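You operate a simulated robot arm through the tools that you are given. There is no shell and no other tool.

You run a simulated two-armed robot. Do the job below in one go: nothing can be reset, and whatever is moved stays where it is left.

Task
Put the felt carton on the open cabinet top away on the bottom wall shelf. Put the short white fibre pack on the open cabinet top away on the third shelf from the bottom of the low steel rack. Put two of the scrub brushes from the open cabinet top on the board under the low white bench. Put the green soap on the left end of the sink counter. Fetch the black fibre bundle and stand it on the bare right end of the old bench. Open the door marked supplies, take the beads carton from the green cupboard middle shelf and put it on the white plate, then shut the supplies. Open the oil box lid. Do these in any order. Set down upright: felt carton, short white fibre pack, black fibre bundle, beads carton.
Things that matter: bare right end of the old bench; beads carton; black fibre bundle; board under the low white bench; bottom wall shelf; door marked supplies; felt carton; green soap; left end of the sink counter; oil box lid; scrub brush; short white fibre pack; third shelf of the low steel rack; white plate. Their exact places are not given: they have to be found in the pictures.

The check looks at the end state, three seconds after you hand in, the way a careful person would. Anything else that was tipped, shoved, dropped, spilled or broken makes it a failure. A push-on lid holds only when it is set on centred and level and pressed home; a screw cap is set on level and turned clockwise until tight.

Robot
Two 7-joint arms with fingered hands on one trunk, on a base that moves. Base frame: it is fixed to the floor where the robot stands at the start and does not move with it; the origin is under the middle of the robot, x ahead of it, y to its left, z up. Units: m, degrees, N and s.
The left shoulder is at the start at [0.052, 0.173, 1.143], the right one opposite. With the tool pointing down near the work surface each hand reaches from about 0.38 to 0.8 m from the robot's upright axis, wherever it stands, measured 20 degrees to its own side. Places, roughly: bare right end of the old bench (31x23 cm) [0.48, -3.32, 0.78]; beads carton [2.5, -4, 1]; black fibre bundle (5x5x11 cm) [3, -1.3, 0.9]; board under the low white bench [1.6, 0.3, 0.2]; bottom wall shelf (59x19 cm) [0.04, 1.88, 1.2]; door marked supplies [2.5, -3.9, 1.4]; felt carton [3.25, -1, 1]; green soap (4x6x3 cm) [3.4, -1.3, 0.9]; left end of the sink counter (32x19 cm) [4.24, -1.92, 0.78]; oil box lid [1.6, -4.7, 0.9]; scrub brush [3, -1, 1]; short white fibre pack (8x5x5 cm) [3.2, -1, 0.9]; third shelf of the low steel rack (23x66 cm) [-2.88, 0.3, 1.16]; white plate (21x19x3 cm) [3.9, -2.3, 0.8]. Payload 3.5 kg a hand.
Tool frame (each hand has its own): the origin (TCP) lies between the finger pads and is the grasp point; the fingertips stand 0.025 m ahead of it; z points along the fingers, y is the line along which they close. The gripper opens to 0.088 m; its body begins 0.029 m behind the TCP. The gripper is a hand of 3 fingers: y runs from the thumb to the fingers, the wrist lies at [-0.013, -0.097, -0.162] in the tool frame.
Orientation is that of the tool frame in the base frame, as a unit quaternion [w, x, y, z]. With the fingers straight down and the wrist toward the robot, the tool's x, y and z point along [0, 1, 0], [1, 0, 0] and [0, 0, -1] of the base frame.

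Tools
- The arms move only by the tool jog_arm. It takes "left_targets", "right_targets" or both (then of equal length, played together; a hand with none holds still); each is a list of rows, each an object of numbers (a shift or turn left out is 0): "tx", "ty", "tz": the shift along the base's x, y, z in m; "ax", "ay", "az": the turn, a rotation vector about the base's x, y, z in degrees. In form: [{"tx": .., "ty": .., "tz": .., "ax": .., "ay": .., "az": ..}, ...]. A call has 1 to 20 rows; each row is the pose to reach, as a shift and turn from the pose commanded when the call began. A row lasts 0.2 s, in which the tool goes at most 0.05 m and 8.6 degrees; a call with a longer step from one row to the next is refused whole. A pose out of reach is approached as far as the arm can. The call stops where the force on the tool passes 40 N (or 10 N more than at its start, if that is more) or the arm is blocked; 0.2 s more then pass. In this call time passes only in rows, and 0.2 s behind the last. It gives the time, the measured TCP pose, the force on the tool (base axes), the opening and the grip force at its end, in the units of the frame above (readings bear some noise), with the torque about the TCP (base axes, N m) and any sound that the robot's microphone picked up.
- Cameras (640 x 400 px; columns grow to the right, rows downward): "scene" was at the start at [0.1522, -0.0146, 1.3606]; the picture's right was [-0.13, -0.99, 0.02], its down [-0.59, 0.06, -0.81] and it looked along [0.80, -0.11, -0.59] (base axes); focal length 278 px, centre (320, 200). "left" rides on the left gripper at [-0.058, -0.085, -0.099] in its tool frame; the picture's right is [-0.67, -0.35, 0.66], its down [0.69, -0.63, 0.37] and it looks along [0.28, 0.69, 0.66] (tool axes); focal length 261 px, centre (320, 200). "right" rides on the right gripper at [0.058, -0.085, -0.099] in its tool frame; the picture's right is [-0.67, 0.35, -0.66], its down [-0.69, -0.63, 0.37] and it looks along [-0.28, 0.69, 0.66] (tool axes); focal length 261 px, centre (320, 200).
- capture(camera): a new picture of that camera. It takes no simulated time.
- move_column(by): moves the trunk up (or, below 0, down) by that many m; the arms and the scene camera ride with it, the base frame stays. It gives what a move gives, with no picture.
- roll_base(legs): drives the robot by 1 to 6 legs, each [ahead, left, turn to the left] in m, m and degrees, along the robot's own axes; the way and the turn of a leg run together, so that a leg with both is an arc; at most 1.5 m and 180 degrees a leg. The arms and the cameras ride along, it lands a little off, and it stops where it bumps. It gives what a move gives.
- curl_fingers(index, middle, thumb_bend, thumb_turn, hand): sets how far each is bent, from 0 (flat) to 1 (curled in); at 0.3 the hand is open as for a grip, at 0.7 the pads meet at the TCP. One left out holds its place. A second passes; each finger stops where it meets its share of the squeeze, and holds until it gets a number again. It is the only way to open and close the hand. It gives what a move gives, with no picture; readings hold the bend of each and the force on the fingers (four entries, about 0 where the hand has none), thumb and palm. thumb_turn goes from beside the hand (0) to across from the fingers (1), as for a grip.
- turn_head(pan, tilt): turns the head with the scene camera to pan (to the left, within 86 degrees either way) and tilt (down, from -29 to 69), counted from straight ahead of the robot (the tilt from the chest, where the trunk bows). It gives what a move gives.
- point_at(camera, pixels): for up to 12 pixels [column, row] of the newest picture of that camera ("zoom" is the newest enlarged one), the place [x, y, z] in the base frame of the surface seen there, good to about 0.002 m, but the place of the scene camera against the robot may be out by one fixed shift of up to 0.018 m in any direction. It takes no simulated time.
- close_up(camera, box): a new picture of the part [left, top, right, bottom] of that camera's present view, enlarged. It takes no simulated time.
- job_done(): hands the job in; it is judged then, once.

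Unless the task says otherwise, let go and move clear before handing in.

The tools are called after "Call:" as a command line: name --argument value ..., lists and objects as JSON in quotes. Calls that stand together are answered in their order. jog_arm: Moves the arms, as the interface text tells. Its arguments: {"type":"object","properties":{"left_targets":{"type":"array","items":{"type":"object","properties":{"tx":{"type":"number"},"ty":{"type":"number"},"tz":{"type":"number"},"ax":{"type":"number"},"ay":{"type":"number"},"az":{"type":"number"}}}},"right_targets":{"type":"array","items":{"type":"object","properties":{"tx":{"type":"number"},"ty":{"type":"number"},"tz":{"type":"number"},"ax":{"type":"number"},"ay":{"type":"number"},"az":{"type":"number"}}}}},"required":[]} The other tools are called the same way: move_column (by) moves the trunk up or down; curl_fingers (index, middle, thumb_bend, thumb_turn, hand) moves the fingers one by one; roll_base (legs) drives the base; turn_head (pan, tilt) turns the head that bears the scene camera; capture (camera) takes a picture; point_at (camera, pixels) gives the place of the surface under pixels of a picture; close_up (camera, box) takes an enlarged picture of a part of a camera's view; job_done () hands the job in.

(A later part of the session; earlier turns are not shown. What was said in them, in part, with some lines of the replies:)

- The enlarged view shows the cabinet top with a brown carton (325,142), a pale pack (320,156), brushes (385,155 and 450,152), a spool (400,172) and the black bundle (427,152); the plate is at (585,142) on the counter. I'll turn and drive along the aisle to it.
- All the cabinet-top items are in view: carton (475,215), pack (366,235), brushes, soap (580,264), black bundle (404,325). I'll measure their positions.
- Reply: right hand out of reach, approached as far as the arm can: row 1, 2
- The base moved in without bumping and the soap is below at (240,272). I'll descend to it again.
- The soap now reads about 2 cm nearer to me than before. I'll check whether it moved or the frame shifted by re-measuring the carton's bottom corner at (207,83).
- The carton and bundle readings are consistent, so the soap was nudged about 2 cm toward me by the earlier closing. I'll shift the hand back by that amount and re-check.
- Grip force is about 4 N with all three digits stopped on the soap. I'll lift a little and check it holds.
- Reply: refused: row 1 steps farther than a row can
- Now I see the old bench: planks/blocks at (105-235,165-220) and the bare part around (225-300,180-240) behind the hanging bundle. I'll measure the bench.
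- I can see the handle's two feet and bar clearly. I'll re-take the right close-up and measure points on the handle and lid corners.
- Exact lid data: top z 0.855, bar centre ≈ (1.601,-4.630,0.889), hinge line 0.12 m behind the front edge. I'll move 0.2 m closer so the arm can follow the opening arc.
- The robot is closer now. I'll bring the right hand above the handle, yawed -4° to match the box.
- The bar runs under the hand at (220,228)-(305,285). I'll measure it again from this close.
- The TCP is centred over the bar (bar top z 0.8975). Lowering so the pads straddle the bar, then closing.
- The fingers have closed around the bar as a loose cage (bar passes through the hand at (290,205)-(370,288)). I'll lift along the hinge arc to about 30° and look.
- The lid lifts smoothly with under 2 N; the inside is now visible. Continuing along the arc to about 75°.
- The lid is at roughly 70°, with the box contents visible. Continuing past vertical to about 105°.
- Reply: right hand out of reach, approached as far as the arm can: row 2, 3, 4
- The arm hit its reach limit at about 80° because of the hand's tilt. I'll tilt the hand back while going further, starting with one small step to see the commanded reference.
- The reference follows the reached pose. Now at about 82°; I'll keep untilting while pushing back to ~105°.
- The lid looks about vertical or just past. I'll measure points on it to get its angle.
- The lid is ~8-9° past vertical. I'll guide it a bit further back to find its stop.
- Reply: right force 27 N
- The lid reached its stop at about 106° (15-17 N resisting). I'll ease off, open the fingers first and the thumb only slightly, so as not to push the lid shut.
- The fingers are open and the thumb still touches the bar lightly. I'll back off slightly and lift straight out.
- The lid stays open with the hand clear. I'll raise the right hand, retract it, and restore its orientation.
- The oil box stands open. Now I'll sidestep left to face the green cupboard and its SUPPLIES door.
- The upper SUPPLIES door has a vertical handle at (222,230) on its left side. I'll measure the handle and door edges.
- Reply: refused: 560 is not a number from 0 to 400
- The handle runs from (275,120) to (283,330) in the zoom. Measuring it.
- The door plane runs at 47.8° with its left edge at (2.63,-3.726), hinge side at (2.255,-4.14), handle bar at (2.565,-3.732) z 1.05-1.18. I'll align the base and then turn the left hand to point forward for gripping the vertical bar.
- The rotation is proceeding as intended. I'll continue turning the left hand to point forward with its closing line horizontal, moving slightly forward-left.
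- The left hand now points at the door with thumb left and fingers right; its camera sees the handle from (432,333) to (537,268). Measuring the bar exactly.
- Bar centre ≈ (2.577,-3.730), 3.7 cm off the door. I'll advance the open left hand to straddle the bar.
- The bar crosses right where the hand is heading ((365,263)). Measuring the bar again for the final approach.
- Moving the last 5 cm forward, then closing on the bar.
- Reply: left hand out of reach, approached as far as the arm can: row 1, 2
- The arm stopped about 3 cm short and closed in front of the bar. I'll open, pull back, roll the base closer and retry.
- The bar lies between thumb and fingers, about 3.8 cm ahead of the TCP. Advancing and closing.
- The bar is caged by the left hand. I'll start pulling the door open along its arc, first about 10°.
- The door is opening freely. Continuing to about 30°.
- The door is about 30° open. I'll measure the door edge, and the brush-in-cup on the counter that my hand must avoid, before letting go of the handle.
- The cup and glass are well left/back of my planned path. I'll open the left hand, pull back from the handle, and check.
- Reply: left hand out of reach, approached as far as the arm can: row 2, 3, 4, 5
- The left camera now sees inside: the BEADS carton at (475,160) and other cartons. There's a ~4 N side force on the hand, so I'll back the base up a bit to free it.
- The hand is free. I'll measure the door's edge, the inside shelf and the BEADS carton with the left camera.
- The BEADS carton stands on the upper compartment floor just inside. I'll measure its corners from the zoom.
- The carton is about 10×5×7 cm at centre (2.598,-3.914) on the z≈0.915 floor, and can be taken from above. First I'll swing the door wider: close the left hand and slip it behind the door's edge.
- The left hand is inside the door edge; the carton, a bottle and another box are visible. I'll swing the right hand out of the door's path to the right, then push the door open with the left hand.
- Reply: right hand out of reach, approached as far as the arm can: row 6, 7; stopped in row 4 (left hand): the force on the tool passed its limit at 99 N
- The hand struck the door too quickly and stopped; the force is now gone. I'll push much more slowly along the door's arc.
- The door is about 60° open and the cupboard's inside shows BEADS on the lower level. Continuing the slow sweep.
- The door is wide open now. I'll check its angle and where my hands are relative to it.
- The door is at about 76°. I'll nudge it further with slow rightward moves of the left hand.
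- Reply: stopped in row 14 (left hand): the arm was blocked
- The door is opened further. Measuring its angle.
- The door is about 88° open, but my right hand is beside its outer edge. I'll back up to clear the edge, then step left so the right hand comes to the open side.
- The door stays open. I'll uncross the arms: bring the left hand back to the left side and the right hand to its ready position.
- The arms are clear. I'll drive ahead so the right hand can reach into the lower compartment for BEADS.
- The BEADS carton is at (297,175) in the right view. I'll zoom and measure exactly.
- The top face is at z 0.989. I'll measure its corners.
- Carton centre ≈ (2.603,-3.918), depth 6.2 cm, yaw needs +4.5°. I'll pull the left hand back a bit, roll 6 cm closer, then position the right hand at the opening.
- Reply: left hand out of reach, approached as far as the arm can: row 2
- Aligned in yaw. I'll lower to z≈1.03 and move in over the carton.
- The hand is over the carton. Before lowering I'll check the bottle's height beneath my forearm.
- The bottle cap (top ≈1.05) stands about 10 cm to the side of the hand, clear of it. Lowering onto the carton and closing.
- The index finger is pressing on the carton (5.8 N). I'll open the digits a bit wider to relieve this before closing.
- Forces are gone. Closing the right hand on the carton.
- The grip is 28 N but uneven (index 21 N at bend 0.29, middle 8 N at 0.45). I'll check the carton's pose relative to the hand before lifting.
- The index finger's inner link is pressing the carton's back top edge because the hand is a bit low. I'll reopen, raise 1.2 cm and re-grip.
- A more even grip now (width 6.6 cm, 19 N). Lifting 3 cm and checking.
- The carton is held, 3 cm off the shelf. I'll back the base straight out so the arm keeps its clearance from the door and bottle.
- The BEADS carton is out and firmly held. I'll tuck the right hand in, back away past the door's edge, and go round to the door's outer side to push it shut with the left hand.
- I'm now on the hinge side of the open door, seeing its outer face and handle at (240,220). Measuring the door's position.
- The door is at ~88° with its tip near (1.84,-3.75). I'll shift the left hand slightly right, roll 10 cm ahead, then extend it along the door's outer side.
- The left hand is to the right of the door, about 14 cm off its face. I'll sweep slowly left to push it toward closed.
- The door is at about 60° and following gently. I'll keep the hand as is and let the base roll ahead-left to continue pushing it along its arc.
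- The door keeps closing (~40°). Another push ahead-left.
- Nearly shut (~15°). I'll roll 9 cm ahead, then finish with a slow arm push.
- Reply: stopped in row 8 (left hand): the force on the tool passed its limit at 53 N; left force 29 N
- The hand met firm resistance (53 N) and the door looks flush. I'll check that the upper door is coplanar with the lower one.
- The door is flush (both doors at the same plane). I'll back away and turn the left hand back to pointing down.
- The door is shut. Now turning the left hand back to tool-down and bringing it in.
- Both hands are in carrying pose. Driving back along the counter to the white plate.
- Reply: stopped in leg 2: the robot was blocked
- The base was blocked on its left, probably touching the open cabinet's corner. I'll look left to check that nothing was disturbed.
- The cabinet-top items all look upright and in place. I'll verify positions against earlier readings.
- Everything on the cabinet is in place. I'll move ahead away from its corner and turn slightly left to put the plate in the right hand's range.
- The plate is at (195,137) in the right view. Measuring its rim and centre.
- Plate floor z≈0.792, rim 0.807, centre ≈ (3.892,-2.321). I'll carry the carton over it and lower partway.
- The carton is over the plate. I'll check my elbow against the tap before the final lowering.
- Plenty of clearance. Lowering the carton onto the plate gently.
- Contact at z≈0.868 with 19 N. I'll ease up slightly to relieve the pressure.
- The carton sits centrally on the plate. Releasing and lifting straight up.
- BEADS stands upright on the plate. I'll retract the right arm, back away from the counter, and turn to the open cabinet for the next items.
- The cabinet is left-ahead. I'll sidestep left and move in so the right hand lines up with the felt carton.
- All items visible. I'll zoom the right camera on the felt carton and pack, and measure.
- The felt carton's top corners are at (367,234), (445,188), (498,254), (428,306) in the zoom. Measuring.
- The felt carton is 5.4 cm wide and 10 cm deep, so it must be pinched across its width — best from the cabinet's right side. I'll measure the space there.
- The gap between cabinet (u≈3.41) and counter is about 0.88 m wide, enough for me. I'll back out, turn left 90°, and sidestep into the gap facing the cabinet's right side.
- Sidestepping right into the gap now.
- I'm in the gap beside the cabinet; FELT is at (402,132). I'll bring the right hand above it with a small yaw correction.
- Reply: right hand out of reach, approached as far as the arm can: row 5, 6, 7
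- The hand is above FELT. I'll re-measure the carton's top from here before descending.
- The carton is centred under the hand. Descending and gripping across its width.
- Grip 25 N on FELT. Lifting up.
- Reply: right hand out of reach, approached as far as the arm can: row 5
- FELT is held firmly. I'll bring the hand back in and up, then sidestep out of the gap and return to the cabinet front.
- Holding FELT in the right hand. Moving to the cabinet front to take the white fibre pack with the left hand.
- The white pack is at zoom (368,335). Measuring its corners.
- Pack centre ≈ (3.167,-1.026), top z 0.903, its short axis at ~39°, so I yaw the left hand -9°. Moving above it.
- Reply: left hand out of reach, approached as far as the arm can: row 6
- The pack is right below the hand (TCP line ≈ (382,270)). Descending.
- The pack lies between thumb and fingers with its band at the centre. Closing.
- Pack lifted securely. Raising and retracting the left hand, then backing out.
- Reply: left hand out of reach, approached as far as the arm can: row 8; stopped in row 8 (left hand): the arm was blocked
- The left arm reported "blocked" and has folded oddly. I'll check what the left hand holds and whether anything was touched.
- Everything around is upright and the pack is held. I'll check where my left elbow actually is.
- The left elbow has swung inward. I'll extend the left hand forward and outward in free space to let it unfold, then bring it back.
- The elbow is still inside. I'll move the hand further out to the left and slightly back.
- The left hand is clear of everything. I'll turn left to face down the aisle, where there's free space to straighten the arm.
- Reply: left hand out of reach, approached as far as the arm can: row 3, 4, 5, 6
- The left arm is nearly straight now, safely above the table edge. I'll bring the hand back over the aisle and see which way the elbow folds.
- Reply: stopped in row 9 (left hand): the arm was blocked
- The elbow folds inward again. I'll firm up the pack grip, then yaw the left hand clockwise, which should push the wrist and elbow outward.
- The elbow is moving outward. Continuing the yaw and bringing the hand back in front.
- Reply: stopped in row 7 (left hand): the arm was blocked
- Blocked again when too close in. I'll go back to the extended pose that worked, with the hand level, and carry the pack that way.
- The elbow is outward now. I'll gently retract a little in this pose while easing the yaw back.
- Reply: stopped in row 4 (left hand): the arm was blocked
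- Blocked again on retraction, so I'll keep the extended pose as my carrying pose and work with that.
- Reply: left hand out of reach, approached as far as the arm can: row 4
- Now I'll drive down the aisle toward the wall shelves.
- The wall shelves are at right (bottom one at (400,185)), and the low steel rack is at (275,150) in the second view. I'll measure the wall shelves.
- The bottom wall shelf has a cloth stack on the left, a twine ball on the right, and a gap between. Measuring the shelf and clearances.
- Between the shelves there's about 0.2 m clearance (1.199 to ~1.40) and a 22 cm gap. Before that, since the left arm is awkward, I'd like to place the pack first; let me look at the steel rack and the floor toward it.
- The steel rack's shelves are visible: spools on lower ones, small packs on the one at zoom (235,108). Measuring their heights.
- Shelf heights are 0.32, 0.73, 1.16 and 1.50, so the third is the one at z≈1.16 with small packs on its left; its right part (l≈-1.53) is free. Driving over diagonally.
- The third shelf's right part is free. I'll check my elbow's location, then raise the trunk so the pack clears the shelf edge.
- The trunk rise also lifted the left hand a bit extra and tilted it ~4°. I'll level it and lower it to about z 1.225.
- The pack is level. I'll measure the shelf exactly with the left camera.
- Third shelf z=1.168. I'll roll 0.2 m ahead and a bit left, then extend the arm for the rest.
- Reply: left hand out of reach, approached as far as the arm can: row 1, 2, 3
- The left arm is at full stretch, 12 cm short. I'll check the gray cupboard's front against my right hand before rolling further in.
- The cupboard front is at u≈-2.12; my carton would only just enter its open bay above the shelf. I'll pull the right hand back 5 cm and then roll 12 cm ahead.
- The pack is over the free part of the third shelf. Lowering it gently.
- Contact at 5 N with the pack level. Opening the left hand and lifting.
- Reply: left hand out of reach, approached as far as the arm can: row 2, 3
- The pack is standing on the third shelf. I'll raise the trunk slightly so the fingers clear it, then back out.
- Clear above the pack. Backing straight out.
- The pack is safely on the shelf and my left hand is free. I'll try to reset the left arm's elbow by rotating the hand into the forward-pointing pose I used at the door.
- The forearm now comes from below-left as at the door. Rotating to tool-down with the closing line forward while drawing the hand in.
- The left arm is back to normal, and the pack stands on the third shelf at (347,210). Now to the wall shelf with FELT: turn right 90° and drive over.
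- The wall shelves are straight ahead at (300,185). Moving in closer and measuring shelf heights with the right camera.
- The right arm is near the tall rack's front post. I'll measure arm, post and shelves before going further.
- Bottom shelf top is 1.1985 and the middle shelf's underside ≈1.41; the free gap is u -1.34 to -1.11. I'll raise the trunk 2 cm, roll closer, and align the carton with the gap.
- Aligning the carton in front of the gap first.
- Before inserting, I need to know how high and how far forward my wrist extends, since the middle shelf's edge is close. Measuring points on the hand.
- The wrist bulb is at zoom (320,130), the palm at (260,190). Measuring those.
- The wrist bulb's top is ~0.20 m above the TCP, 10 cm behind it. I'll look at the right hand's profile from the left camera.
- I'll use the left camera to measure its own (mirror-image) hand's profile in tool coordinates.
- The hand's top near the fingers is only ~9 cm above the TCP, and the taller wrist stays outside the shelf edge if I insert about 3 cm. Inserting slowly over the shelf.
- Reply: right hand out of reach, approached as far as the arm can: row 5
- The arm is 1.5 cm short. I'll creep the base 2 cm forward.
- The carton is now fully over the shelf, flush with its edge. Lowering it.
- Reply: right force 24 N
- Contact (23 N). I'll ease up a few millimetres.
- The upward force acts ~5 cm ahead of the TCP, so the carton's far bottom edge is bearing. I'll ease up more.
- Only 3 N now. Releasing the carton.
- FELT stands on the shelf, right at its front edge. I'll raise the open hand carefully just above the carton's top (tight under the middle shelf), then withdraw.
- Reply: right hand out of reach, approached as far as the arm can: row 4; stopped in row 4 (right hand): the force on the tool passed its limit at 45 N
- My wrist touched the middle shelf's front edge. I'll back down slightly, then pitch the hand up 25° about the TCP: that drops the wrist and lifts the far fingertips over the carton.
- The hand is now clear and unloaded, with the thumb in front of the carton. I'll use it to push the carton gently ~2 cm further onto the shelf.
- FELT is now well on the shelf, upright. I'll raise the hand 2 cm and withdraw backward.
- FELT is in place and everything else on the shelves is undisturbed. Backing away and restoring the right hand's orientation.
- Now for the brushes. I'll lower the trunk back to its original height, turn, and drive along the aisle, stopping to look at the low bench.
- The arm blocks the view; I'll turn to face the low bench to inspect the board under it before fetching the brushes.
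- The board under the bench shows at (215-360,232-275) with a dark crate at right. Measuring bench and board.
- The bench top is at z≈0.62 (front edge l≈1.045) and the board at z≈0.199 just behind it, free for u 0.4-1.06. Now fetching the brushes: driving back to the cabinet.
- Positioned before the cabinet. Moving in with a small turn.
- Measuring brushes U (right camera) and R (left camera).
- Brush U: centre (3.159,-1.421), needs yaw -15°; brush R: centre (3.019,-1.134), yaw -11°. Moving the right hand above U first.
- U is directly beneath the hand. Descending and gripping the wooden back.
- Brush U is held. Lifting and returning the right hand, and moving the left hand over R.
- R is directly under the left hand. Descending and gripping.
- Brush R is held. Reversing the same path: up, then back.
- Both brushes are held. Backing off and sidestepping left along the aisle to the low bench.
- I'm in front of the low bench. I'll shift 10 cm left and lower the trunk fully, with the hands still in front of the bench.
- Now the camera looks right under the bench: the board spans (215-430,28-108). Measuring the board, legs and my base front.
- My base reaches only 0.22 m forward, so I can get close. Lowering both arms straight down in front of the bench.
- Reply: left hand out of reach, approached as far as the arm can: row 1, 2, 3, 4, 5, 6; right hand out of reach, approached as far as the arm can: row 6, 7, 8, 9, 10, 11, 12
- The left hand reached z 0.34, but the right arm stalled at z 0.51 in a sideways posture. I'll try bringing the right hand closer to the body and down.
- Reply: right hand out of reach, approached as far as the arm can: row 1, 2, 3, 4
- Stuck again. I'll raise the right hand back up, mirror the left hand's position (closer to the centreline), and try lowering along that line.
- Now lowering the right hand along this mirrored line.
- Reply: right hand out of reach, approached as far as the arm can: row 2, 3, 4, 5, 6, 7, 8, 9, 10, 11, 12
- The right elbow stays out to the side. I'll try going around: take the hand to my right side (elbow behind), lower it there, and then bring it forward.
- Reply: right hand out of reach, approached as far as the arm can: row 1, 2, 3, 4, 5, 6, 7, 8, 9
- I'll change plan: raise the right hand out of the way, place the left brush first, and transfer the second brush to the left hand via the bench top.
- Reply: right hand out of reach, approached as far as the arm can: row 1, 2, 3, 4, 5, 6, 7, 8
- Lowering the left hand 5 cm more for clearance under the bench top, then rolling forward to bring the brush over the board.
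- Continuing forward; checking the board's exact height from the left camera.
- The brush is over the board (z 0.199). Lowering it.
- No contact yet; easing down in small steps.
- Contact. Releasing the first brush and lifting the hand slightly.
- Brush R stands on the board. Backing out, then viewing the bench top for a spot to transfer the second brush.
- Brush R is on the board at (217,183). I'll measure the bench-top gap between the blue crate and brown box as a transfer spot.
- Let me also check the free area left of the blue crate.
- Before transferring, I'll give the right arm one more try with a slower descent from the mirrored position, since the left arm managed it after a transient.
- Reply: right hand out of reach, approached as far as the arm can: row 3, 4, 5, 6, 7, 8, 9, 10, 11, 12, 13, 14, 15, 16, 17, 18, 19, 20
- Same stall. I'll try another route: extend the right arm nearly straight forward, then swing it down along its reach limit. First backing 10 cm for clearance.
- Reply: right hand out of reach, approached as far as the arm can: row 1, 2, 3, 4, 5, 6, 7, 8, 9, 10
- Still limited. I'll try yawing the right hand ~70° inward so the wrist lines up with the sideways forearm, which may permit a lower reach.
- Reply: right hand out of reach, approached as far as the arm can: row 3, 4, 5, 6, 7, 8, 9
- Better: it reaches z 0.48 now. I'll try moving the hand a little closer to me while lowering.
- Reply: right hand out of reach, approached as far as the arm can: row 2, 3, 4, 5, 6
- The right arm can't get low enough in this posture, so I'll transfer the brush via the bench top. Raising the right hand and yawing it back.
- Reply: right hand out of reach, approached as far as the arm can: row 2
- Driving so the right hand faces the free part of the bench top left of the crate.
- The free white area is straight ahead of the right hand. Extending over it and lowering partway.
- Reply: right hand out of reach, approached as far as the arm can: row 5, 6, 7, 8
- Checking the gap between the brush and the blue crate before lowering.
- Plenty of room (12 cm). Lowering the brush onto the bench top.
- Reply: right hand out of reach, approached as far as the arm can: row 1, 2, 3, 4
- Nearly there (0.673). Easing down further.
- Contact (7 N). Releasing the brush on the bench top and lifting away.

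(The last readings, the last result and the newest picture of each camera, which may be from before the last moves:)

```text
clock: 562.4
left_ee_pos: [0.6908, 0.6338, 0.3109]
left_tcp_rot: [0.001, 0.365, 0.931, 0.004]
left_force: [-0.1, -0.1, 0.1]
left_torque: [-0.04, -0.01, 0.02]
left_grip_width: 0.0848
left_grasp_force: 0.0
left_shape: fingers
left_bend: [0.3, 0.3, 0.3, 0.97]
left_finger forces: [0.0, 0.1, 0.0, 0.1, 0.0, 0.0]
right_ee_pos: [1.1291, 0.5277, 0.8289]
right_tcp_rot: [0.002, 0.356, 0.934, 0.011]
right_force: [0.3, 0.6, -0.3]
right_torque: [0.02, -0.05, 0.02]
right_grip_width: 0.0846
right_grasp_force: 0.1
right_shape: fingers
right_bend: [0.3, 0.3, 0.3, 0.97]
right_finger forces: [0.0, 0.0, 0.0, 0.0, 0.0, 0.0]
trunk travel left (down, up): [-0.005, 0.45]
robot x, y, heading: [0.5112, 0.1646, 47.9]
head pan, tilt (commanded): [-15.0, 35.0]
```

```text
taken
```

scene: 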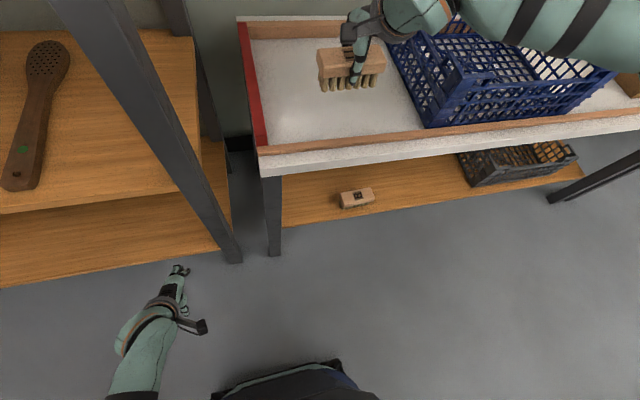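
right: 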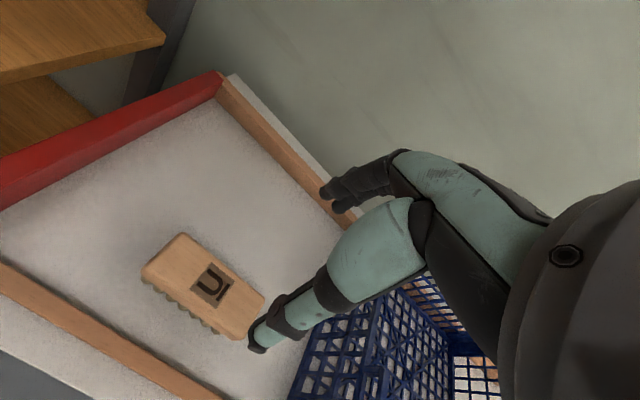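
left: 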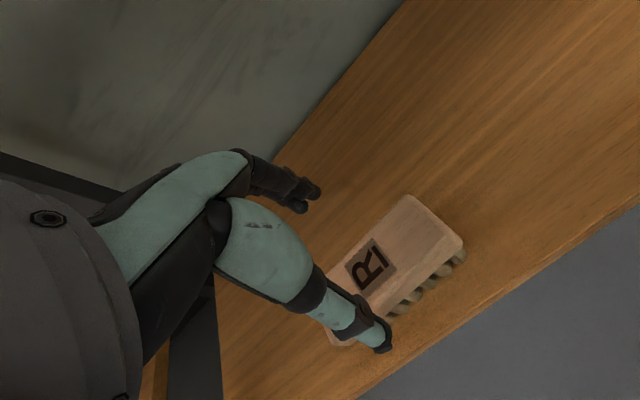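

Brush U stands on the bench top. Measuring it, then withdrawing the right hand and backing away.

Call:
point_at --camera "right" --pixels '[[185, 238], [146, 274], [262, 297], [228, 333], [205, 285], [100, 250]]'

Call:
jog_arm --right_targets '[{"tx": -0.03, "ty": -0.033, "tz": 0.02}, {"tx": -0.06, "ty": -0.066, "tz": 0.04}, {"tx": -0.09, "ty": -0.099, "tz": 0.06}, {"tx": -0.12, "ty": -0.132, "tz": 0.08}]'

Call:
roll_base --legs '[[-0.34, 0, 0], [0, -0.38, 0]]'

Call:
jog_arm --left_targets '[{"tz": 0.045}, {"tz": 0.09}, {"tz": 0.135}, {"tz": 0.18}, {"tz": 0.225}, {"tz": 0.27}, {"tz": 0.315}, {"tz": 0.36}, {"tz": 0.405}, {"tz": 0.45}, {"tz": 0.495}, {"tz": 0.53}]'

Call:
turn_head --pan 10 --tilt 30

Call:
capture --camera "scene"

```text
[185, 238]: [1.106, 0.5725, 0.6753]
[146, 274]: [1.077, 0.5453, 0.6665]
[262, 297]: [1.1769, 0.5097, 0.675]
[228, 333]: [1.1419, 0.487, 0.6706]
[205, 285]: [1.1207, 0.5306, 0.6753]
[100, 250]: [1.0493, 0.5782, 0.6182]
```

```text
clock: 563.4
left_ee_pos: [0.6892, 0.6322, 0.3115]
left_tcp_rot: [0.001, 0.365, 0.931, 0.004]
left_force: [-0.7, 0.1, 0.7]
left_torque: [0.03, -0.03, 0.04]
left_grip_width: 0.0845
left_grasp_force: 0.0
left_shape: fingers
left_bend: [0.3, 0.3, 0.3, 0.97]
left_finger forces: [0.0, 0.0, 0.0, 0.0, 0.0, 0.0]
right_ee_pos: [1.0088, 0.3951, 0.9084]
right_tcp_rot: [0.003, 0.356, 0.934, 0.01]
right_force: [-0.2, 0.3, -0.3]
right_torque: [-0.02, -0.01, 0.02]
right_grip_width: 0.0844
right_grasp_force: 0.0
right_shape: fingers
right_bend: [0.3, 0.3, 0.3, 0.97]
right_finger forces: [0.0, 0.0, 0.0, 0.0, 0.0, 0.0]
trunk travel left (down, up): [-0.005, 0.45]
robot x, y, heading: [0.5096, 0.163, 48.1]
head pan, tilt (commanded): [-15.0, 35.0]
```

```text
clock: 567.6
left_ee_pos: [0.7512, 0.1306, 0.3112]
left_tcp_rot: [0.001, 0.361, 0.932, 0.004]
left_force: [0.4, 0.0, 1.0]
left_torque: [0.02, 0.03, -0.03]
left_grip_width: 0.0842
left_grasp_force: 0.0
left_shape: fingers
left_bend: [0.3, 0.3, 0.3, 0.97]
left_finger forces: [0.0, 0.1, 0.1, 0.0, 0.0, 0.0]
right_ee_pos: [1.0711, -0.1054, 0.9071]
right_tcp_rot: [0.002, 0.353, 0.936, 0.011]
right_force: [0.1, -0.1, -0.4]
right_torque: [-0.02, 0.0, 0.01]
right_grip_width: 0.0845
right_grasp_force: 0.0
right_shape: fingers
right_bend: [0.3, 0.3, 0.3, 0.97]
right_finger forces: [0.0, 0.0, 0.0, 0.1, 0.0, 0.0]
trunk travel left (down, up): [-0.005, 0.45]
robot x, y, heading: [0.5704, -0.3392, 48.1]
head pan, tilt (commanded): [-15.0, 35.0]
```

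```text
clock: 568.8
left_ee_pos: [0.7118, 0.1631, 0.5135]
left_tcp_rot: [-0.087, 0.383, 0.919, 0.035]
left_force: [0.9, -0.3, -0.3]
left_torque: [-0.03, 0.04, 0.01]
left_grip_width: 0.0843
left_grasp_force: 0.0
left_shape: fingers
left_bend: [0.3, 0.3, 0.3, 0.98]
left_finger forces: [0.0, 0.0, 0.0, 0.0, 0.0, 0.0]
right_ee_pos: [1.0714, -0.1042, 0.9093]
right_tcp_rot: [0.003, 0.353, 0.935, 0.011]
right_force: [-0.5, 0.3, -0.6]
right_torque: [0.01, -0.02, -0.02]
right_grip_width: 0.0845
right_grasp_force: 0.1
right_shape: fingers
right_bend: [0.3, 0.3, 0.3, 0.97]
right_finger forces: [0.0, 0.1, 0.0, 0.0, 0.1, 0.0]
trunk travel left (down, up): [-0.005, 0.45]
robot x, y, heading: [0.5744, -0.3385, 48.3]
head pan, tilt (commanded): [-15.0, 35.0]
stopped in row 5 (left hand): the arm was blocked; the commanded pose is now the measured one
```

```text
clock: 569.7
left_ee_pos: [0.7119, 0.1639, 0.5123]
left_tcp_rot: [-0.087, 0.382, 0.919, 0.034]
left_force: [0.1, -0.9, 0.3]
left_torque: [0.03, -0.02, -0.01]
left_grip_width: 0.0845
left_grasp_force: 0.1
left_shape: fingers
left_bend: [0.3, 0.3, 0.3, 0.98]
left_finger forces: [0.1, 0.1, 0.0, 0.0, 0.1, 0.1]
right_ee_pos: [1.0718, -0.1049, 0.9086]
right_tcp_rot: [0.003, 0.354, 0.935, 0.01]
right_force: [0.4, -0.8, 0.7]
right_torque: [0.0, 0.03, 0.0]
right_grip_width: 0.0842
right_grasp_force: 0.0
right_shape: fingers
right_bend: [0.3, 0.3, 0.3, 0.97]
right_finger forces: [0.1, 0.0, 0.0, 0.1, 0.1, 0.0]
trunk travel left (down, up): [-0.005, 0.45]
robot x, y, heading: [0.5762, -0.3418, 48.8]
head pan, tilt (commanded): [10.0, 30.0]
```

```text
taken
```

scene: 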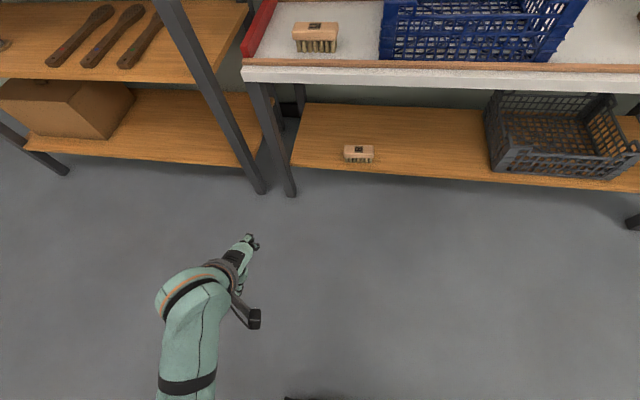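

The left arm got blocked on the way up in this branch. I'll level the hand and extend it forward while raising.

Call:
jog_arm --left_targets '[{"tx": 0.02, "ty": 0.025, "tz": -0.02, "ax": -1.8, "ay": -2.0, "az": 0.6}, {"tx": 0.045, "ty": 0.052, "tz": -0.02, "ax": -3.6, "ay": -4.0, "az": 1.3}, {"tx": 0.07, "ty": 0.08, "tz": -0.01, "ax": -5.4, "ay": -6.0, "az": 1.9}, {"tx": 0.1, "ty": 0.113, "tz": 0.01, "ax": -7.25, "ay": -7.9, "az": 2.6}, {"tx": 0.11, "ty": 0.125, "tz": 0.05, "ax": -7.25, "ay": -7.9, "az": 2.6}, {"tx": 0.115, "ty": 0.13, "tz": 0.09, "ax": -7.25, "ay": -7.9, "az": 2.6}, {"tx": 0.12, "ty": 0.135, "tz": 0.13, "ax": -7.25, "ay": -7.9, "az": 2.6}, {"tx": 0.12, "ty": 0.135, "tz": 0.17, "ax": -7.25, "ay": -7.9, "az": 2.6}, {"tx": 0.12, "ty": 0.135, "tz": 0.21, "ax": -7.25, "ay": -7.9, "az": 2.6}, {"tx": 0.12, "ty": 0.135, "tz": 0.25, "ax": -7.25, "ay": -7.9, "az": 2.6}]'

Call:
capture --camera "scene"

```text
clock: 571.9
left_ee_pos: [0.8301, 0.2979, 0.7625]
left_tcp_rot: [0.001, 0.363, 0.932, 0.0]
left_force: [-0.1, -0.6, -0.9]
left_torque: [0.02, -0.03, -0.01]
left_grip_width: 0.0845
left_grasp_force: 0.1
left_shape: fingers
left_bend: [0.3, 0.3, 0.3, 0.98]
left_finger forces: [0.0, 0.0, 0.0, 0.1, 0.0, 0.0]
right_ee_pos: [1.0708, -0.1056, 0.909]
right_tcp_rot: [0.002, 0.353, 0.935, 0.01]
right_force: [0.0, -0.3, -0.9]
right_torque: [-0.04, 0.0, -0.02]
right_grip_width: 0.0844
right_grasp_force: 0.1
right_shape: fingers
right_bend: [0.3, 0.3, 0.3, 0.97]
right_finger forces: [0.0, 0.0, 0.1, 0.0, 0.1, 0.0]
trunk travel left (down, up): [-0.005, 0.45]
robot x, y, heading: [0.5721, -0.3432, 48.5]
head pan, tilt (commanded): [10.0, 30.0]
```

```text
taken
```

scene: 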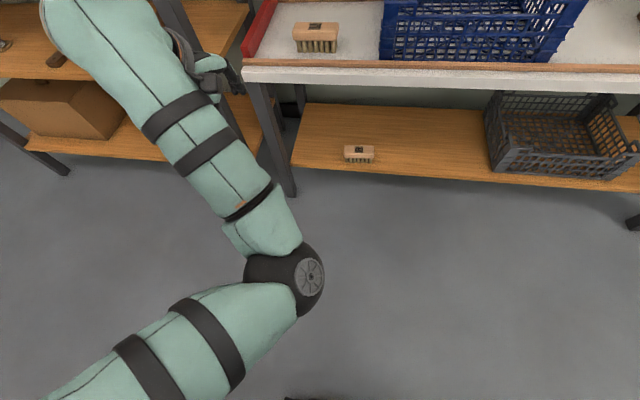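

The left hand is now at z 0.76 in front of the bench. I'll roll so that it comes over brush U.

Call:
roll_base --legs '[[0.365, -0.065, 0]]'

Call:
capture --camera "left"

Call:
capture --camera "scene"

```text
clock: 574.3
left_ee_pos: [1.1287, 0.5292, 0.7603]
left_tcp_rot: [0.0, 0.367, 0.93, 0.001]
left_force: [-0.2, 1.0, -0.3]
left_torque: [-0.01, 0.01, -0.02]
left_grip_width: 0.0846
left_grasp_force: 0.1
left_shape: fingers
left_bend: [0.3, 0.3, 0.3, 0.98]
left_finger forces: [0.0, 0.1, 0.1, 0.1, 0.1, 0.1]
right_ee_pos: [1.3687, 0.1243, 0.909]
right_tcp_rot: [0.002, 0.357, 0.934, 0.01]
right_force: [-0.3, -0.8, 0.5]
right_torque: [0.0, 0.03, -0.02]
right_grip_width: 0.085
right_grasp_force: 0.1
right_shape: fingers
right_bend: [0.3, 0.3, 0.3, 0.97]
right_finger forces: [0.1, 0.0, 0.0, 0.0, 0.0, 0.0]
trunk travel left (down, up): [-0.005, 0.45]
robot x, y, heading: [0.8655, -0.109, 48.3]
head pan, tilt (commanded): [10.0, 30.0]
```

```text
taken
```

left: 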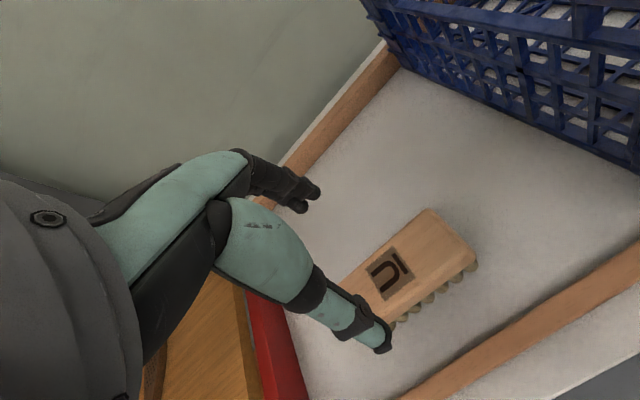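

```text
taken
```

scene: 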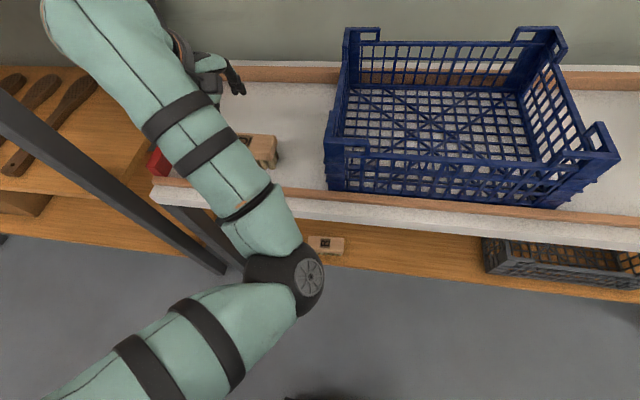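

The hand is exactly above U. Descending and gripping.

Call:
jog_arm --left_targets '[{"tz": -0.03, "tx": -0.001}, {"tz": -0.06, "tx": -0.002}, {"tz": -0.09, "tx": -0.002}]'

Call:
curl_fingers --hand "left" --index 0.64 --middle 0.64 --thumb_bend 0.64

Call:
jog_arm --left_targets '[{"tz": 0.03}, {"tz": 0.07}, {"tz": 0.1}]'

Call:
capture --camera "left"

```text
clock: 575.1
left_ee_pos: [1.127, 0.531, 0.6715]
left_tcp_rot: [0.0, 0.366, 0.93, 0.0]
left_force: [-0.2, 0.9, 0.0]
left_torque: [-0.04, 0.03, -0.01]
left_grip_width: 0.0849
left_grasp_force: 0.1
left_shape: fingers
left_bend: [0.3, 0.3, 0.3, 0.98]
left_finger forces: [0.0, 0.0, 0.0, 0.0, 0.0, 0.0]
right_ee_pos: [1.3675, 0.1252, 0.9079]
right_tcp_rot: [0.002, 0.357, 0.934, 0.011]
right_force: [-0.4, -0.7, -0.2]
right_torque: [0.0, 0.0, 0.0]
right_grip_width: 0.085
right_grasp_force: 0.1
right_shape: fingers
right_bend: [0.3, 0.3, 0.3, 0.97]
right_finger forces: [0.0, 0.0, 0.1, 0.0, 0.1, 0.1]
trunk travel left (down, up): [-0.005, 0.45]
robot x, y, heading: [0.8684, -0.1059, 47.9]
head pan, tilt (commanded): [10.0, 30.0]
```

```text
clock: 576.1
left_ee_pos: [1.1288, 0.5305, 0.6715]
left_tcp_rot: [0.0, 0.367, 0.93, 0.0]
left_force: [0.1, 0.2, 0.2]
left_torque: [0.05, 0.01, 0.0]
left_grip_width: 0.039
left_grasp_force: 13.7
left_shape: fingers
left_bend: [0.53, 0.57, 0.52, 0.96]
left_finger forces: [8.0, 5.6, 0.1, 0.0, 13.7, 0.0]
right_ee_pos: [1.3679, 0.1247, 0.9099]
right_tcp_rot: [0.002, 0.357, 0.934, 0.009]
right_force: [0.2, -0.1, 0.2]
right_torque: [0.01, 0.02, 0.02]
right_grip_width: 0.0846
right_grasp_force: 0.0
right_shape: fingers
right_bend: [0.3, 0.3, 0.3, 0.97]
right_finger forces: [0.0, 0.1, 0.1, 0.0, 0.0, 0.0]
trunk travel left (down, up): [-0.005, 0.45]
robot x, y, heading: [0.8688, -0.1082, 48.0]
head pan, tilt (commanded): [10.0, 30.0]
```

```text
clock: 576.9
left_ee_pos: [1.1186, 0.5371, 0.7675]
left_tcp_rot: [-0.009, 0.358, 0.934, -0.001]
left_force: [-0.1, -0.6, -1.7]
left_torque: [0.0, 0.01, 0.0]
left_grip_width: 0.0388
left_grasp_force: 13.8
left_shape: fingers
left_bend: [0.53, 0.57, 0.52, 0.96]
left_finger forces: [8.0, 5.7, 0.0, 0.0, 13.7, 0.0]
right_ee_pos: [1.3693, 0.124, 0.9078]
right_tcp_rot: [0.002, 0.356, 0.934, 0.01]
right_force: [-0.1, 0.2, -0.1]
right_torque: [-0.04, -0.01, -0.01]
right_grip_width: 0.0847
right_grasp_force: 0.0
right_shape: fingers
right_bend: [0.3, 0.3, 0.3, 0.97]
right_finger forces: [0.0, 0.0, 0.1, 0.1, 0.0, 0.0]
trunk travel left (down, up): [-0.005, 0.45]
robot x, y, heading: [0.8676, -0.1094, 47.7]
head pan, tilt (commanded): [10.0, 30.0]
```

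```text
taken
```

left: 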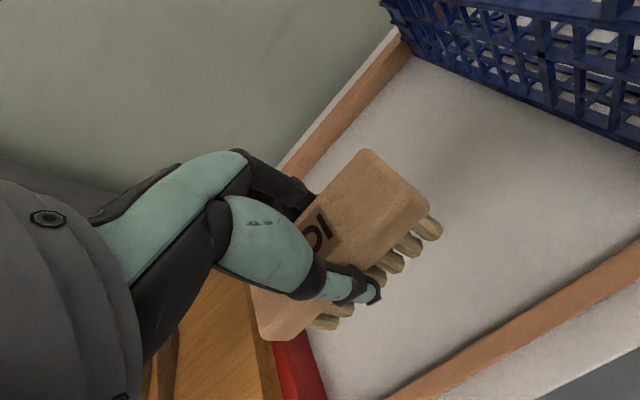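

Brush U is in the left hand. Backing out and lowering it in front of the bench along the reverse route.

Call:
roll_base --legs '[[-0.4, 0, 0]]'

Call:
jog_arm --left_targets '[{"tz": -0.04}, {"tz": -0.08}, {"tz": -0.12}, {"tz": -0.16}, {"tz": -0.2}, {"tz": -0.24}, {"tx": -0.01, "ty": -0.011, "tz": -0.28}, {"tx": -0.025, "ty": -0.028, "tz": -0.31}, {"tx": -0.045, "ty": -0.05, "tz": -0.34}, {"tx": -0.065, "ty": -0.072, "tz": -0.37}, {"tx": -0.08, "ty": -0.089, "tz": -0.41}, {"tx": -0.09, "ty": -0.1, "tz": -0.45}]'

Call:
capture --camera "scene"

```text
clock: 579.4
left_ee_pos: [0.8511, 0.2377, 0.773]
left_tcp_rot: [-0.005, 0.357, 0.934, 0.004]
left_force: [0.0, -0.1, -1.7]
left_torque: [0.02, -0.01, 0.02]
left_grip_width: 0.0388
left_grasp_force: 13.3
left_shape: fingers
left_bend: [0.53, 0.57, 0.52, 0.96]
left_finger forces: [8.0, 5.6, 0.0, 0.0, 13.7, 0.0]
right_ee_pos: [1.0977, -0.1777, 0.9087]
right_tcp_rot: [0.002, 0.358, 0.934, 0.011]
right_force: [-0.2, 0.9, -0.5]
right_torque: [0.03, -0.01, -0.02]
right_grip_width: 0.0846
right_grasp_force: 0.0
right_shape: fingers
right_bend: [0.3, 0.3, 0.3, 0.97]
right_finger forces: [0.1, 0.0, 0.0, 0.0, 0.0, 0.1]
trunk travel left (down, up): [-0.005, 0.45]
robot x, y, heading: [0.5982, -0.406, 47.4]
head pan, tilt (commanded): [10.0, 30.0]
```

```text
clock: 581.9
left_ee_pos: [0.853, 0.19, 0.4281]
left_tcp_rot: [0.042, 0.376, 0.923, 0.075]
left_force: [-0.6, 0.2, -1.6]
left_torque: [0.03, -0.01, 0.0]
left_grip_width: 0.0386
left_grasp_force: 13.6
left_shape: fingers
left_bend: [0.54, 0.58, 0.53, 0.96]
left_finger forces: [8.1, 5.7, 0.1, 0.1, 13.8, 0.0]
right_ee_pos: [1.0998, -0.1762, 0.9068]
right_tcp_rot: [0.002, 0.359, 0.933, 0.009]
right_force: [-0.1, -0.3, -0.1]
right_torque: [0.0, 0.0, 0.0]
right_grip_width: 0.0846
right_grasp_force: 0.1
right_shape: fingers
right_bend: [0.3, 0.3, 0.3, 0.97]
right_finger forces: [0.1, 0.0, 0.0, 0.0, 0.1, 0.1]
trunk travel left (down, up): [-0.005, 0.45]
robot x, y, heading: [0.5984, -0.4067, 47.7]
head pan, tilt (commanded): [10.0, 30.0]
stopped in row 12 (left hand): the arm was blocked; the commanded pose is now the measured one
```

```text
taken
```

scene: 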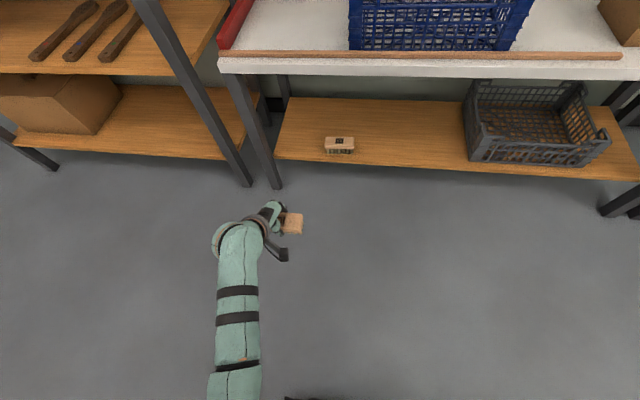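

Blocked at z 0.43 with some tilt. I'll level the hand and continue lowering without pulling back.

Call:
jog_arm --left_targets '[{"ax": -2.1, "ay": 2.5, "az": 0.7, "tz": 0.005}, {"ax": -4.2, "ay": 5.0, "az": 1.4, "tz": 0.005}, {"ax": -6.3, "ay": 7.6, "az": 2.1, "tz": 0.0}, {"ax": -6.3, "ay": 7.6, "az": 2.1, "tz": -0.03}, {"ax": -6.3, "ay": 7.6, "az": 2.1, "tz": -0.06}, {"ax": -6.3, "ay": 7.6, "az": 2.1, "tz": -0.09}, {"ax": -6.3, "ay": 7.6, "az": 2.1, "tz": -0.12}]'

Call:
capture --camera "scene"

```text
clock: 583.5
left_ee_pos: [0.8492, 0.1877, 0.3052]
left_tcp_rot: [0.0, 0.36, 0.933, -0.001]
left_force: [0.5, -0.5, -1.8]
left_torque: [-0.02, 0.04, -0.01]
left_grip_width: 0.0385
left_grasp_force: 13.3
left_shape: fingers
left_bend: [0.54, 0.58, 0.53, 0.96]
left_finger forces: [7.7, 5.6, 0.0, 0.0, 13.0, 0.0]
right_ee_pos: [1.098, -0.1776, 0.9089]
right_tcp_rot: [0.003, 0.358, 0.934, 0.01]
right_force: [0.8, 0.6, -0.2]
right_torque: [0.0, 0.02, 0.0]
right_grip_width: 0.0846
right_grasp_force: 0.1
right_shape: fingers
right_bend: [0.3, 0.3, 0.3, 0.97]
right_finger forces: [0.0, 0.0, 0.0, 0.1, 0.0, 0.0]
trunk travel left (down, up): [-0.005, 0.45]
robot x, y, heading: [0.5976, -0.4048, 48.0]
head pan, tilt (commanded): [10.0, 30.0]
```

```text
taken
```

scene: 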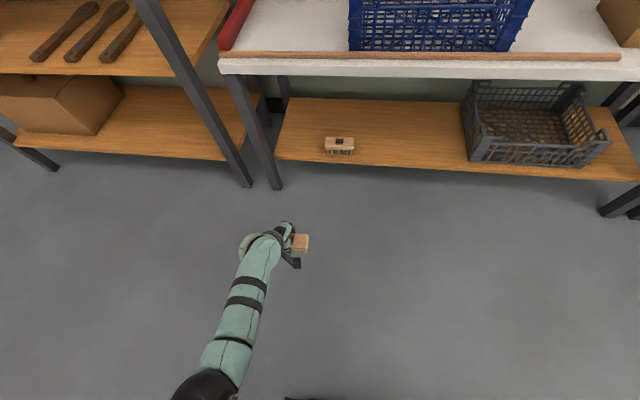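

Level at z 0.305. Sidestepping right so the brush lines up with the free part of the board, then rolling forward.

Call:
roll_base --legs '[[0, -0.34, 0], [0.25, 0, 0]]'

Call:
turn_head --pan 10 --tilt 50

Call:
capture --camera "scene"

Call:
capture --camera "left"

```text
clock: 587.1
left_ee_pos: [1.2745, 0.1401, 0.3064]
left_tcp_rot: [-0.001, 0.365, 0.931, -0.002]
left_force: [0.8, -0.2, -1.2]
left_torque: [-0.04, 0.02, -0.02]
left_grip_width: 0.0385
left_grasp_force: 13.6
left_shape: fingers
left_bend: [0.54, 0.58, 0.53, 0.96]
left_finger forces: [7.8, 5.6, 0.1, 0.1, 12.9, 0.0]
right_ee_pos: [1.5204, -0.227, 0.9087]
right_tcp_rot: [0.002, 0.363, 0.932, 0.01]
right_force: [0.9, -0.2, 0.0]
right_torque: [-0.01, 0.03, 0.01]
right_grip_width: 0.0845
right_grasp_force: 0.0
right_shape: fingers
right_bend: [0.3, 0.3, 0.3, 0.97]
right_finger forces: [0.0, 0.1, 0.1, 0.0, 0.0, 0.1]
trunk travel left (down, up): [-0.005, 0.45]
robot x, y, heading: [1.0169, -0.4536, 47.3]
head pan, tilt (commanded): [10.0, 30.0]
```

```text
clock: 587.9
left_ee_pos: [1.2751, 0.1394, 0.307]
left_tcp_rot: [-0.001, 0.365, 0.931, -0.002]
left_force: [-0.2, -0.2, -0.5]
left_torque: [0.0, -0.03, 0.04]
left_grip_width: 0.0382
left_grasp_force: 13.5
left_shape: fingers
left_bend: [0.54, 0.58, 0.53, 0.96]
left_finger forces: [7.7, 5.5, 0.0, 0.1, 12.9, 0.0]
right_ee_pos: [1.5199, -0.2267, 0.9083]
right_tcp_rot: [0.002, 0.363, 0.932, 0.01]
right_force: [0.8, 0.1, 0.0]
right_torque: [-0.01, 0.01, 0.03]
right_grip_width: 0.0846
right_grasp_force: 0.1
right_shape: fingers
right_bend: [0.3, 0.3, 0.3, 0.97]
right_finger forces: [0.1, 0.0, 0.0, 0.0, 0.0, 0.0]
trunk travel left (down, up): [-0.005, 0.45]
robot x, y, heading: [1.0188, -0.4492, 47.0]
head pan, tilt (commanded): [10.0, 50.0]
```

```text
taken
```

scene: 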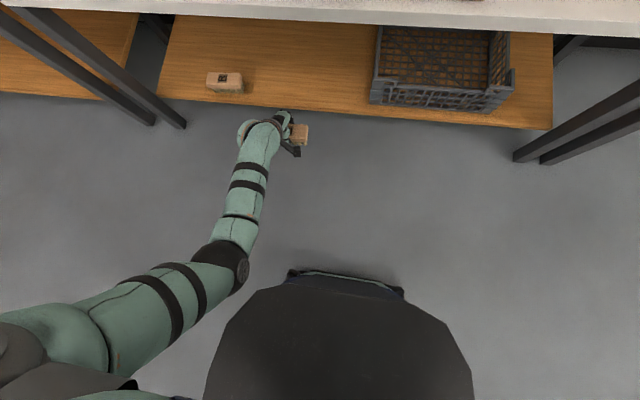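

```text
taken
```

left: 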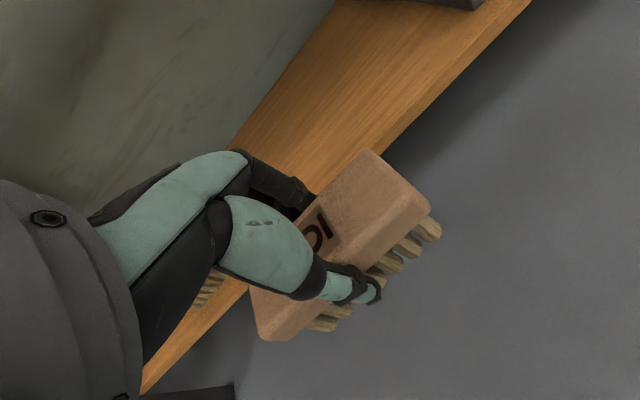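

Aligned with the free part of the board. Rolling forward the remaining 18 cm.

Call:
roll_base --legs '[[0.185, 0, 0]]'

Call:
capture --camera "left"

Call:
jog_arm --left_targets '[{"tz": -0.025}, {"tz": -0.045}, {"tz": -0.052}]'

```text
clock: 589.4
left_ee_pos: [1.3997, 0.2758, 0.306]
left_tcp_rot: [-0.001, 0.364, 0.932, -0.002]
left_force: [-0.1, -0.4, -1.6]
left_torque: [0.02, -0.01, 0.02]
left_grip_width: 0.0385
left_grasp_force: 12.9
left_shape: fingers
left_bend: [0.54, 0.58, 0.53, 0.96]
left_finger forces: [7.8, 5.5, 0.0, 0.1, 13.0, 0.0]
right_ee_pos: [1.6447, -0.0919, 0.9084]
right_tcp_rot: [0.002, 0.364, 0.931, 0.009]
right_force: [0.1, -0.1, 0.0]
right_torque: [-0.04, 0.0, -0.02]
right_grip_width: 0.0846
right_grasp_force: 0.0
right_shape: fingers
right_bend: [0.3, 0.3, 0.3, 0.97]
right_finger forces: [0.1, 0.0, 0.0, 0.0, 0.0, 0.1]
trunk travel left (down, up): [-0.005, 0.45]
robot x, y, heading: [1.1412, -0.3181, 47.1]
head pan, tilt (commanded): [10.0, 50.0]
```

```text
taken
```

left: 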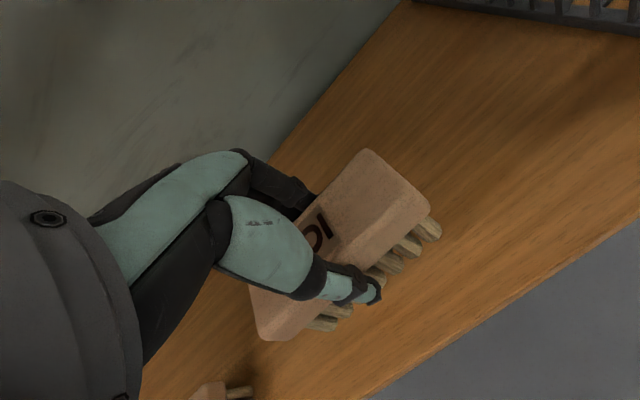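

```text
clock: 590.2
left_ee_pos: [1.3997, 0.2742, 0.2525]
left_tcp_rot: [-0.001, 0.365, 0.931, -0.002]
left_force: [-0.5, 0.4, -1.6]
left_torque: [-0.01, -0.02, -0.02]
left_grip_width: 0.0386
left_grasp_force: 13.0
left_shape: fingers
left_bend: [0.54, 0.58, 0.53, 0.96]
left_finger forces: [7.7, 5.6, 0.0, 0.0, 12.9, 0.1]
right_ee_pos: [1.6448, -0.092, 0.9085]
right_tcp_rot: [0.002, 0.363, 0.932, 0.01]
right_force: [-0.1, 0.5, -0.5]
right_torque: [-0.01, 0.01, 0.03]
right_grip_width: 0.0849
right_grasp_force: 0.0
right_shape: fingers
right_bend: [0.3, 0.3, 0.3, 0.97]
right_finger forces: [0.1, 0.0, 0.0, 0.0, 0.0, 0.0]
trunk travel left (down, up): [-0.005, 0.45]
robot x, y, heading: [1.1424, -0.3181, 47.3]
head pan, tilt (commanded): [10.0, 50.0]
```

Brush is just above the board. Final small steps down.

Call:
jog_arm --left_targets '[{"tz": -0.002}, {"tz": -0.004}]'

```text
clock: 590.8
left_ee_pos: [1.3997, 0.2751, 0.2516]
left_tcp_rot: [0.0, 0.364, 0.931, -0.002]
left_force: [-0.4, -0.2, 0.9]
left_torque: [-0.05, -0.01, 0.0]
left_grip_width: 0.0383
left_grasp_force: 13.6
left_shape: fingers
left_bend: [0.54, 0.58, 0.53, 0.96]
left_finger forces: [7.4, 5.3, 0.1, 0.1, 13.6, 0.0]
right_ee_pos: [1.6443, -0.0927, 0.9092]
right_tcp_rot: [0.002, 0.363, 0.932, 0.011]
right_force: [-0.7, 0.4, 0.3]
right_torque: [0.0, 0.01, 0.0]
right_grip_width: 0.0846
right_grasp_force: 0.1
right_shape: fingers
right_bend: [0.3, 0.3, 0.3, 0.97]
right_finger forces: [0.1, 0.1, 0.1, 0.1, 0.0, 0.1]
trunk travel left (down, up): [-0.005, 0.45]
robot x, y, heading: [1.1414, -0.3148, 47.1]
head pan, tilt (commanded): [10.0, 50.0]
```

Light contact now (+0.9 N from -1.6). Releasing the second brush and lifting the hand a little.

Call:
curl_fingers --hand "left" --index 0.3 --middle 0.3 --thumb_bend 0.3

Call:
jog_arm --left_targets '[{"tz": 0.02}, {"tz": 0.045}, {"tz": 0.06}]'

Call:
capture --camera "left"

```text
clock: 591.8
left_ee_pos: [1.3984, 0.2753, 0.2512]
left_tcp_rot: [-0.001, 0.364, 0.931, -0.002]
left_force: [0.4, 0.4, -0.1]
left_torque: [-0.01, 0.0, 0.03]
left_grip_width: 0.0843
left_grasp_force: 0.1
left_shape: fingers
left_bend: [0.3, 0.3, 0.3, 0.97]
left_finger forces: [0.0, 0.0, 0.0, 0.0, 0.0, 0.1]
right_ee_pos: [1.6436, -0.0926, 0.9086]
right_tcp_rot: [0.002, 0.363, 0.932, 0.01]
right_force: [0.4, 0.2, 0.9]
right_torque: [-0.02, 0.01, -0.01]
right_grip_width: 0.0846
right_grasp_force: 0.1
right_shape: fingers
right_bend: [0.3, 0.3, 0.3, 0.97]
right_finger forces: [0.1, 0.0, 0.1, 0.0, 0.0, 0.0]
trunk travel left (down, up): [-0.005, 0.45]
robot x, y, heading: [1.1438, -0.3172, 46.9]
head pan, tilt (commanded): [10.0, 50.0]
```

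```text
clock: 592.6
left_ee_pos: [1.3989, 0.2745, 0.311]
left_tcp_rot: [0.0, 0.364, 0.932, -0.001]
left_force: [0.4, 0.2, 0.0]
left_torque: [0.0, -0.01, 0.01]
left_grip_width: 0.0842
left_grasp_force: 0.0
left_shape: fingers
left_bend: [0.3, 0.3, 0.3, 0.97]
left_finger forces: [0.1, 0.0, 0.0, 0.1, 0.0, 0.1]
right_ee_pos: [1.6434, -0.0913, 0.9093]
right_tcp_rot: [0.002, 0.363, 0.932, 0.01]
right_force: [0.1, 0.5, -1.0]
right_torque: [-0.03, -0.02, -0.02]
right_grip_width: 0.0845
right_grasp_force: 0.0
right_shape: fingers
right_bend: [0.3, 0.3, 0.3, 0.97]
right_finger forces: [0.0, 0.1, 0.0, 0.1, 0.1, 0.1]
trunk travel left (down, up): [-0.005, 0.45]
robot x, y, heading: [1.141, -0.3174, 47.1]
head pan, tilt (commanded): [10.0, 50.0]
```

```text
taken
```

left: 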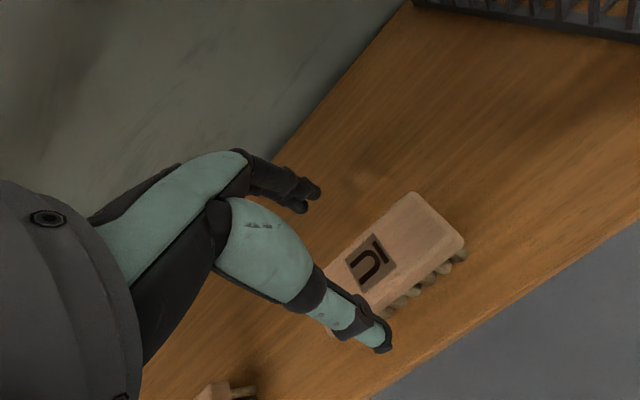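

Brush U stands on the board beside R. Backing straight out and checking.

Call:
roll_base --legs '[[-0.45, 0, 0]]'

Call:
turn_head --pan 0 --tilt 30

Call:
capture --camera "scene"

```text
clock: 595.4
left_ee_pos: [1.0864, -0.0579, 0.3121]
left_tcp_rot: [0.0, 0.361, 0.933, -0.002]
left_force: [0.3, 0.7, 0.2]
left_torque: [0.01, 0.0, 0.01]
left_grip_width: 0.0846
left_grasp_force: 0.1
left_shape: fingers
left_bend: [0.3, 0.3, 0.3, 0.97]
left_finger forces: [0.1, 0.0, 0.1, 0.0, 0.1, 0.1]
right_ee_pos: [1.3349, -0.424, 0.9094]
right_tcp_rot: [0.002, 0.36, 0.933, 0.011]
right_force: [0.1, -0.3, 0.0]
right_torque: [0.03, 0.04, -0.01]
right_grip_width: 0.0849
right_grasp_force: 0.0
right_shape: fingers
right_bend: [0.3, 0.3, 0.3, 0.97]
right_finger forces: [0.1, 0.0, 0.0, 0.0, 0.1, 0.0]
trunk travel left (down, up): [-0.005, 0.45]
robot x, y, heading: [0.8329, -0.65, 47.7]
head pan, tilt (commanded): [10.0, 50.0]
```

```text
clock: 596.2
left_ee_pos: [1.0877, -0.0585, 0.3107]
left_tcp_rot: [-0.001, 0.361, 0.933, -0.002]
left_force: [0.6, -0.3, -0.4]
left_torque: [0.01, -0.02, 0.0]
left_grip_width: 0.0844
left_grasp_force: 0.0
left_shape: fingers
left_bend: [0.3, 0.3, 0.3, 0.97]
left_finger forces: [0.0, 0.0, 0.0, 0.0, 0.1, 0.1]
right_ee_pos: [1.3333, -0.4234, 0.909]
right_tcp_rot: [0.003, 0.359, 0.933, 0.01]
right_force: [-0.2, 0.5, -0.1]
right_torque: [0.03, -0.02, 0.04]
right_grip_width: 0.0845
right_grasp_force: 0.1
right_shape: fingers
right_bend: [0.3, 0.3, 0.3, 0.97]
right_finger forces: [0.0, 0.0, 0.0, 0.1, 0.1, 0.0]
trunk travel left (down, up): [-0.005, 0.45]
robot x, y, heading: [0.8342, -0.6524, 47.6]
head pan, tilt (commanded): [0.0, 30.0]
```

```text
taken
```

scene: 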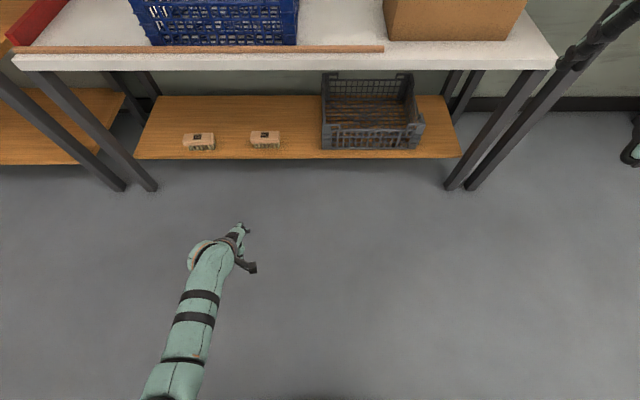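

Both scrub brushes stand on the board at (198,142) and (265,139), and both hands are empty and clear. The other tasks were each checked in pictures as I finished them:

- **Felt carton:** upright on the bottom wall shelf.
- **White fibre pack:** on the third rack shelf.
- **Green soap:** on the left end of the sink counter.
- **Black bundle:** standing on the old bench.
- **Beads carton:** upright on the white plate, with the supplies door shut flush.
- **Oil box:** lid open.

I'm handing in the job.

Call:
job_done

```text
The job is handed in.
```

I handed the job in with every item done. The handing-in gave no verdict, so I don't know yet how it was judged.

| Item | Where it ended |
|---|---|
| Felt carton | Upright on the bottom wall shelf, between the cloth stack and the twine ball |
| Short white fibre pack | On the third shelf from the bottom of the low steel rack, the same way up as it stood on the cabinet |
| Two scrub brushes (R and U) | Standing on their bristles on the board under the low white bench |
| Green soap | On the left end of the sink counter |
| Black fibre bundle | Standing upright on the bare right end of the old bench |
| Beads carton | Upright on the white plate; supplies door shut flush |
| Oil box lid | Open, resting at its stop just past vertical |

I checked each item in the pictures as I finished it. I did not go back at the end to look again at the soap, bundle, beads carton, oil box or supplies door.

These contacts and detours happened along the way:
- **Open cabinet:** my base bumped its corner once. The items on top stayed upright, and their measured positions matched earlier readings to within a centimetre or two.
- **Middle wall shelf:** my wrist pressed up against its front edge with about 45 N while I was letting go of the felt carton. The items on it did not move.
- **Supplies door:** my hand hit the inside of the door too fast while opening it (99 N peak). It swung freely afterwards and closed flush.
- **Brush U:** my right arm could not reach low enough, so I set the brush on the bench top and moved it to the board with the left hand.
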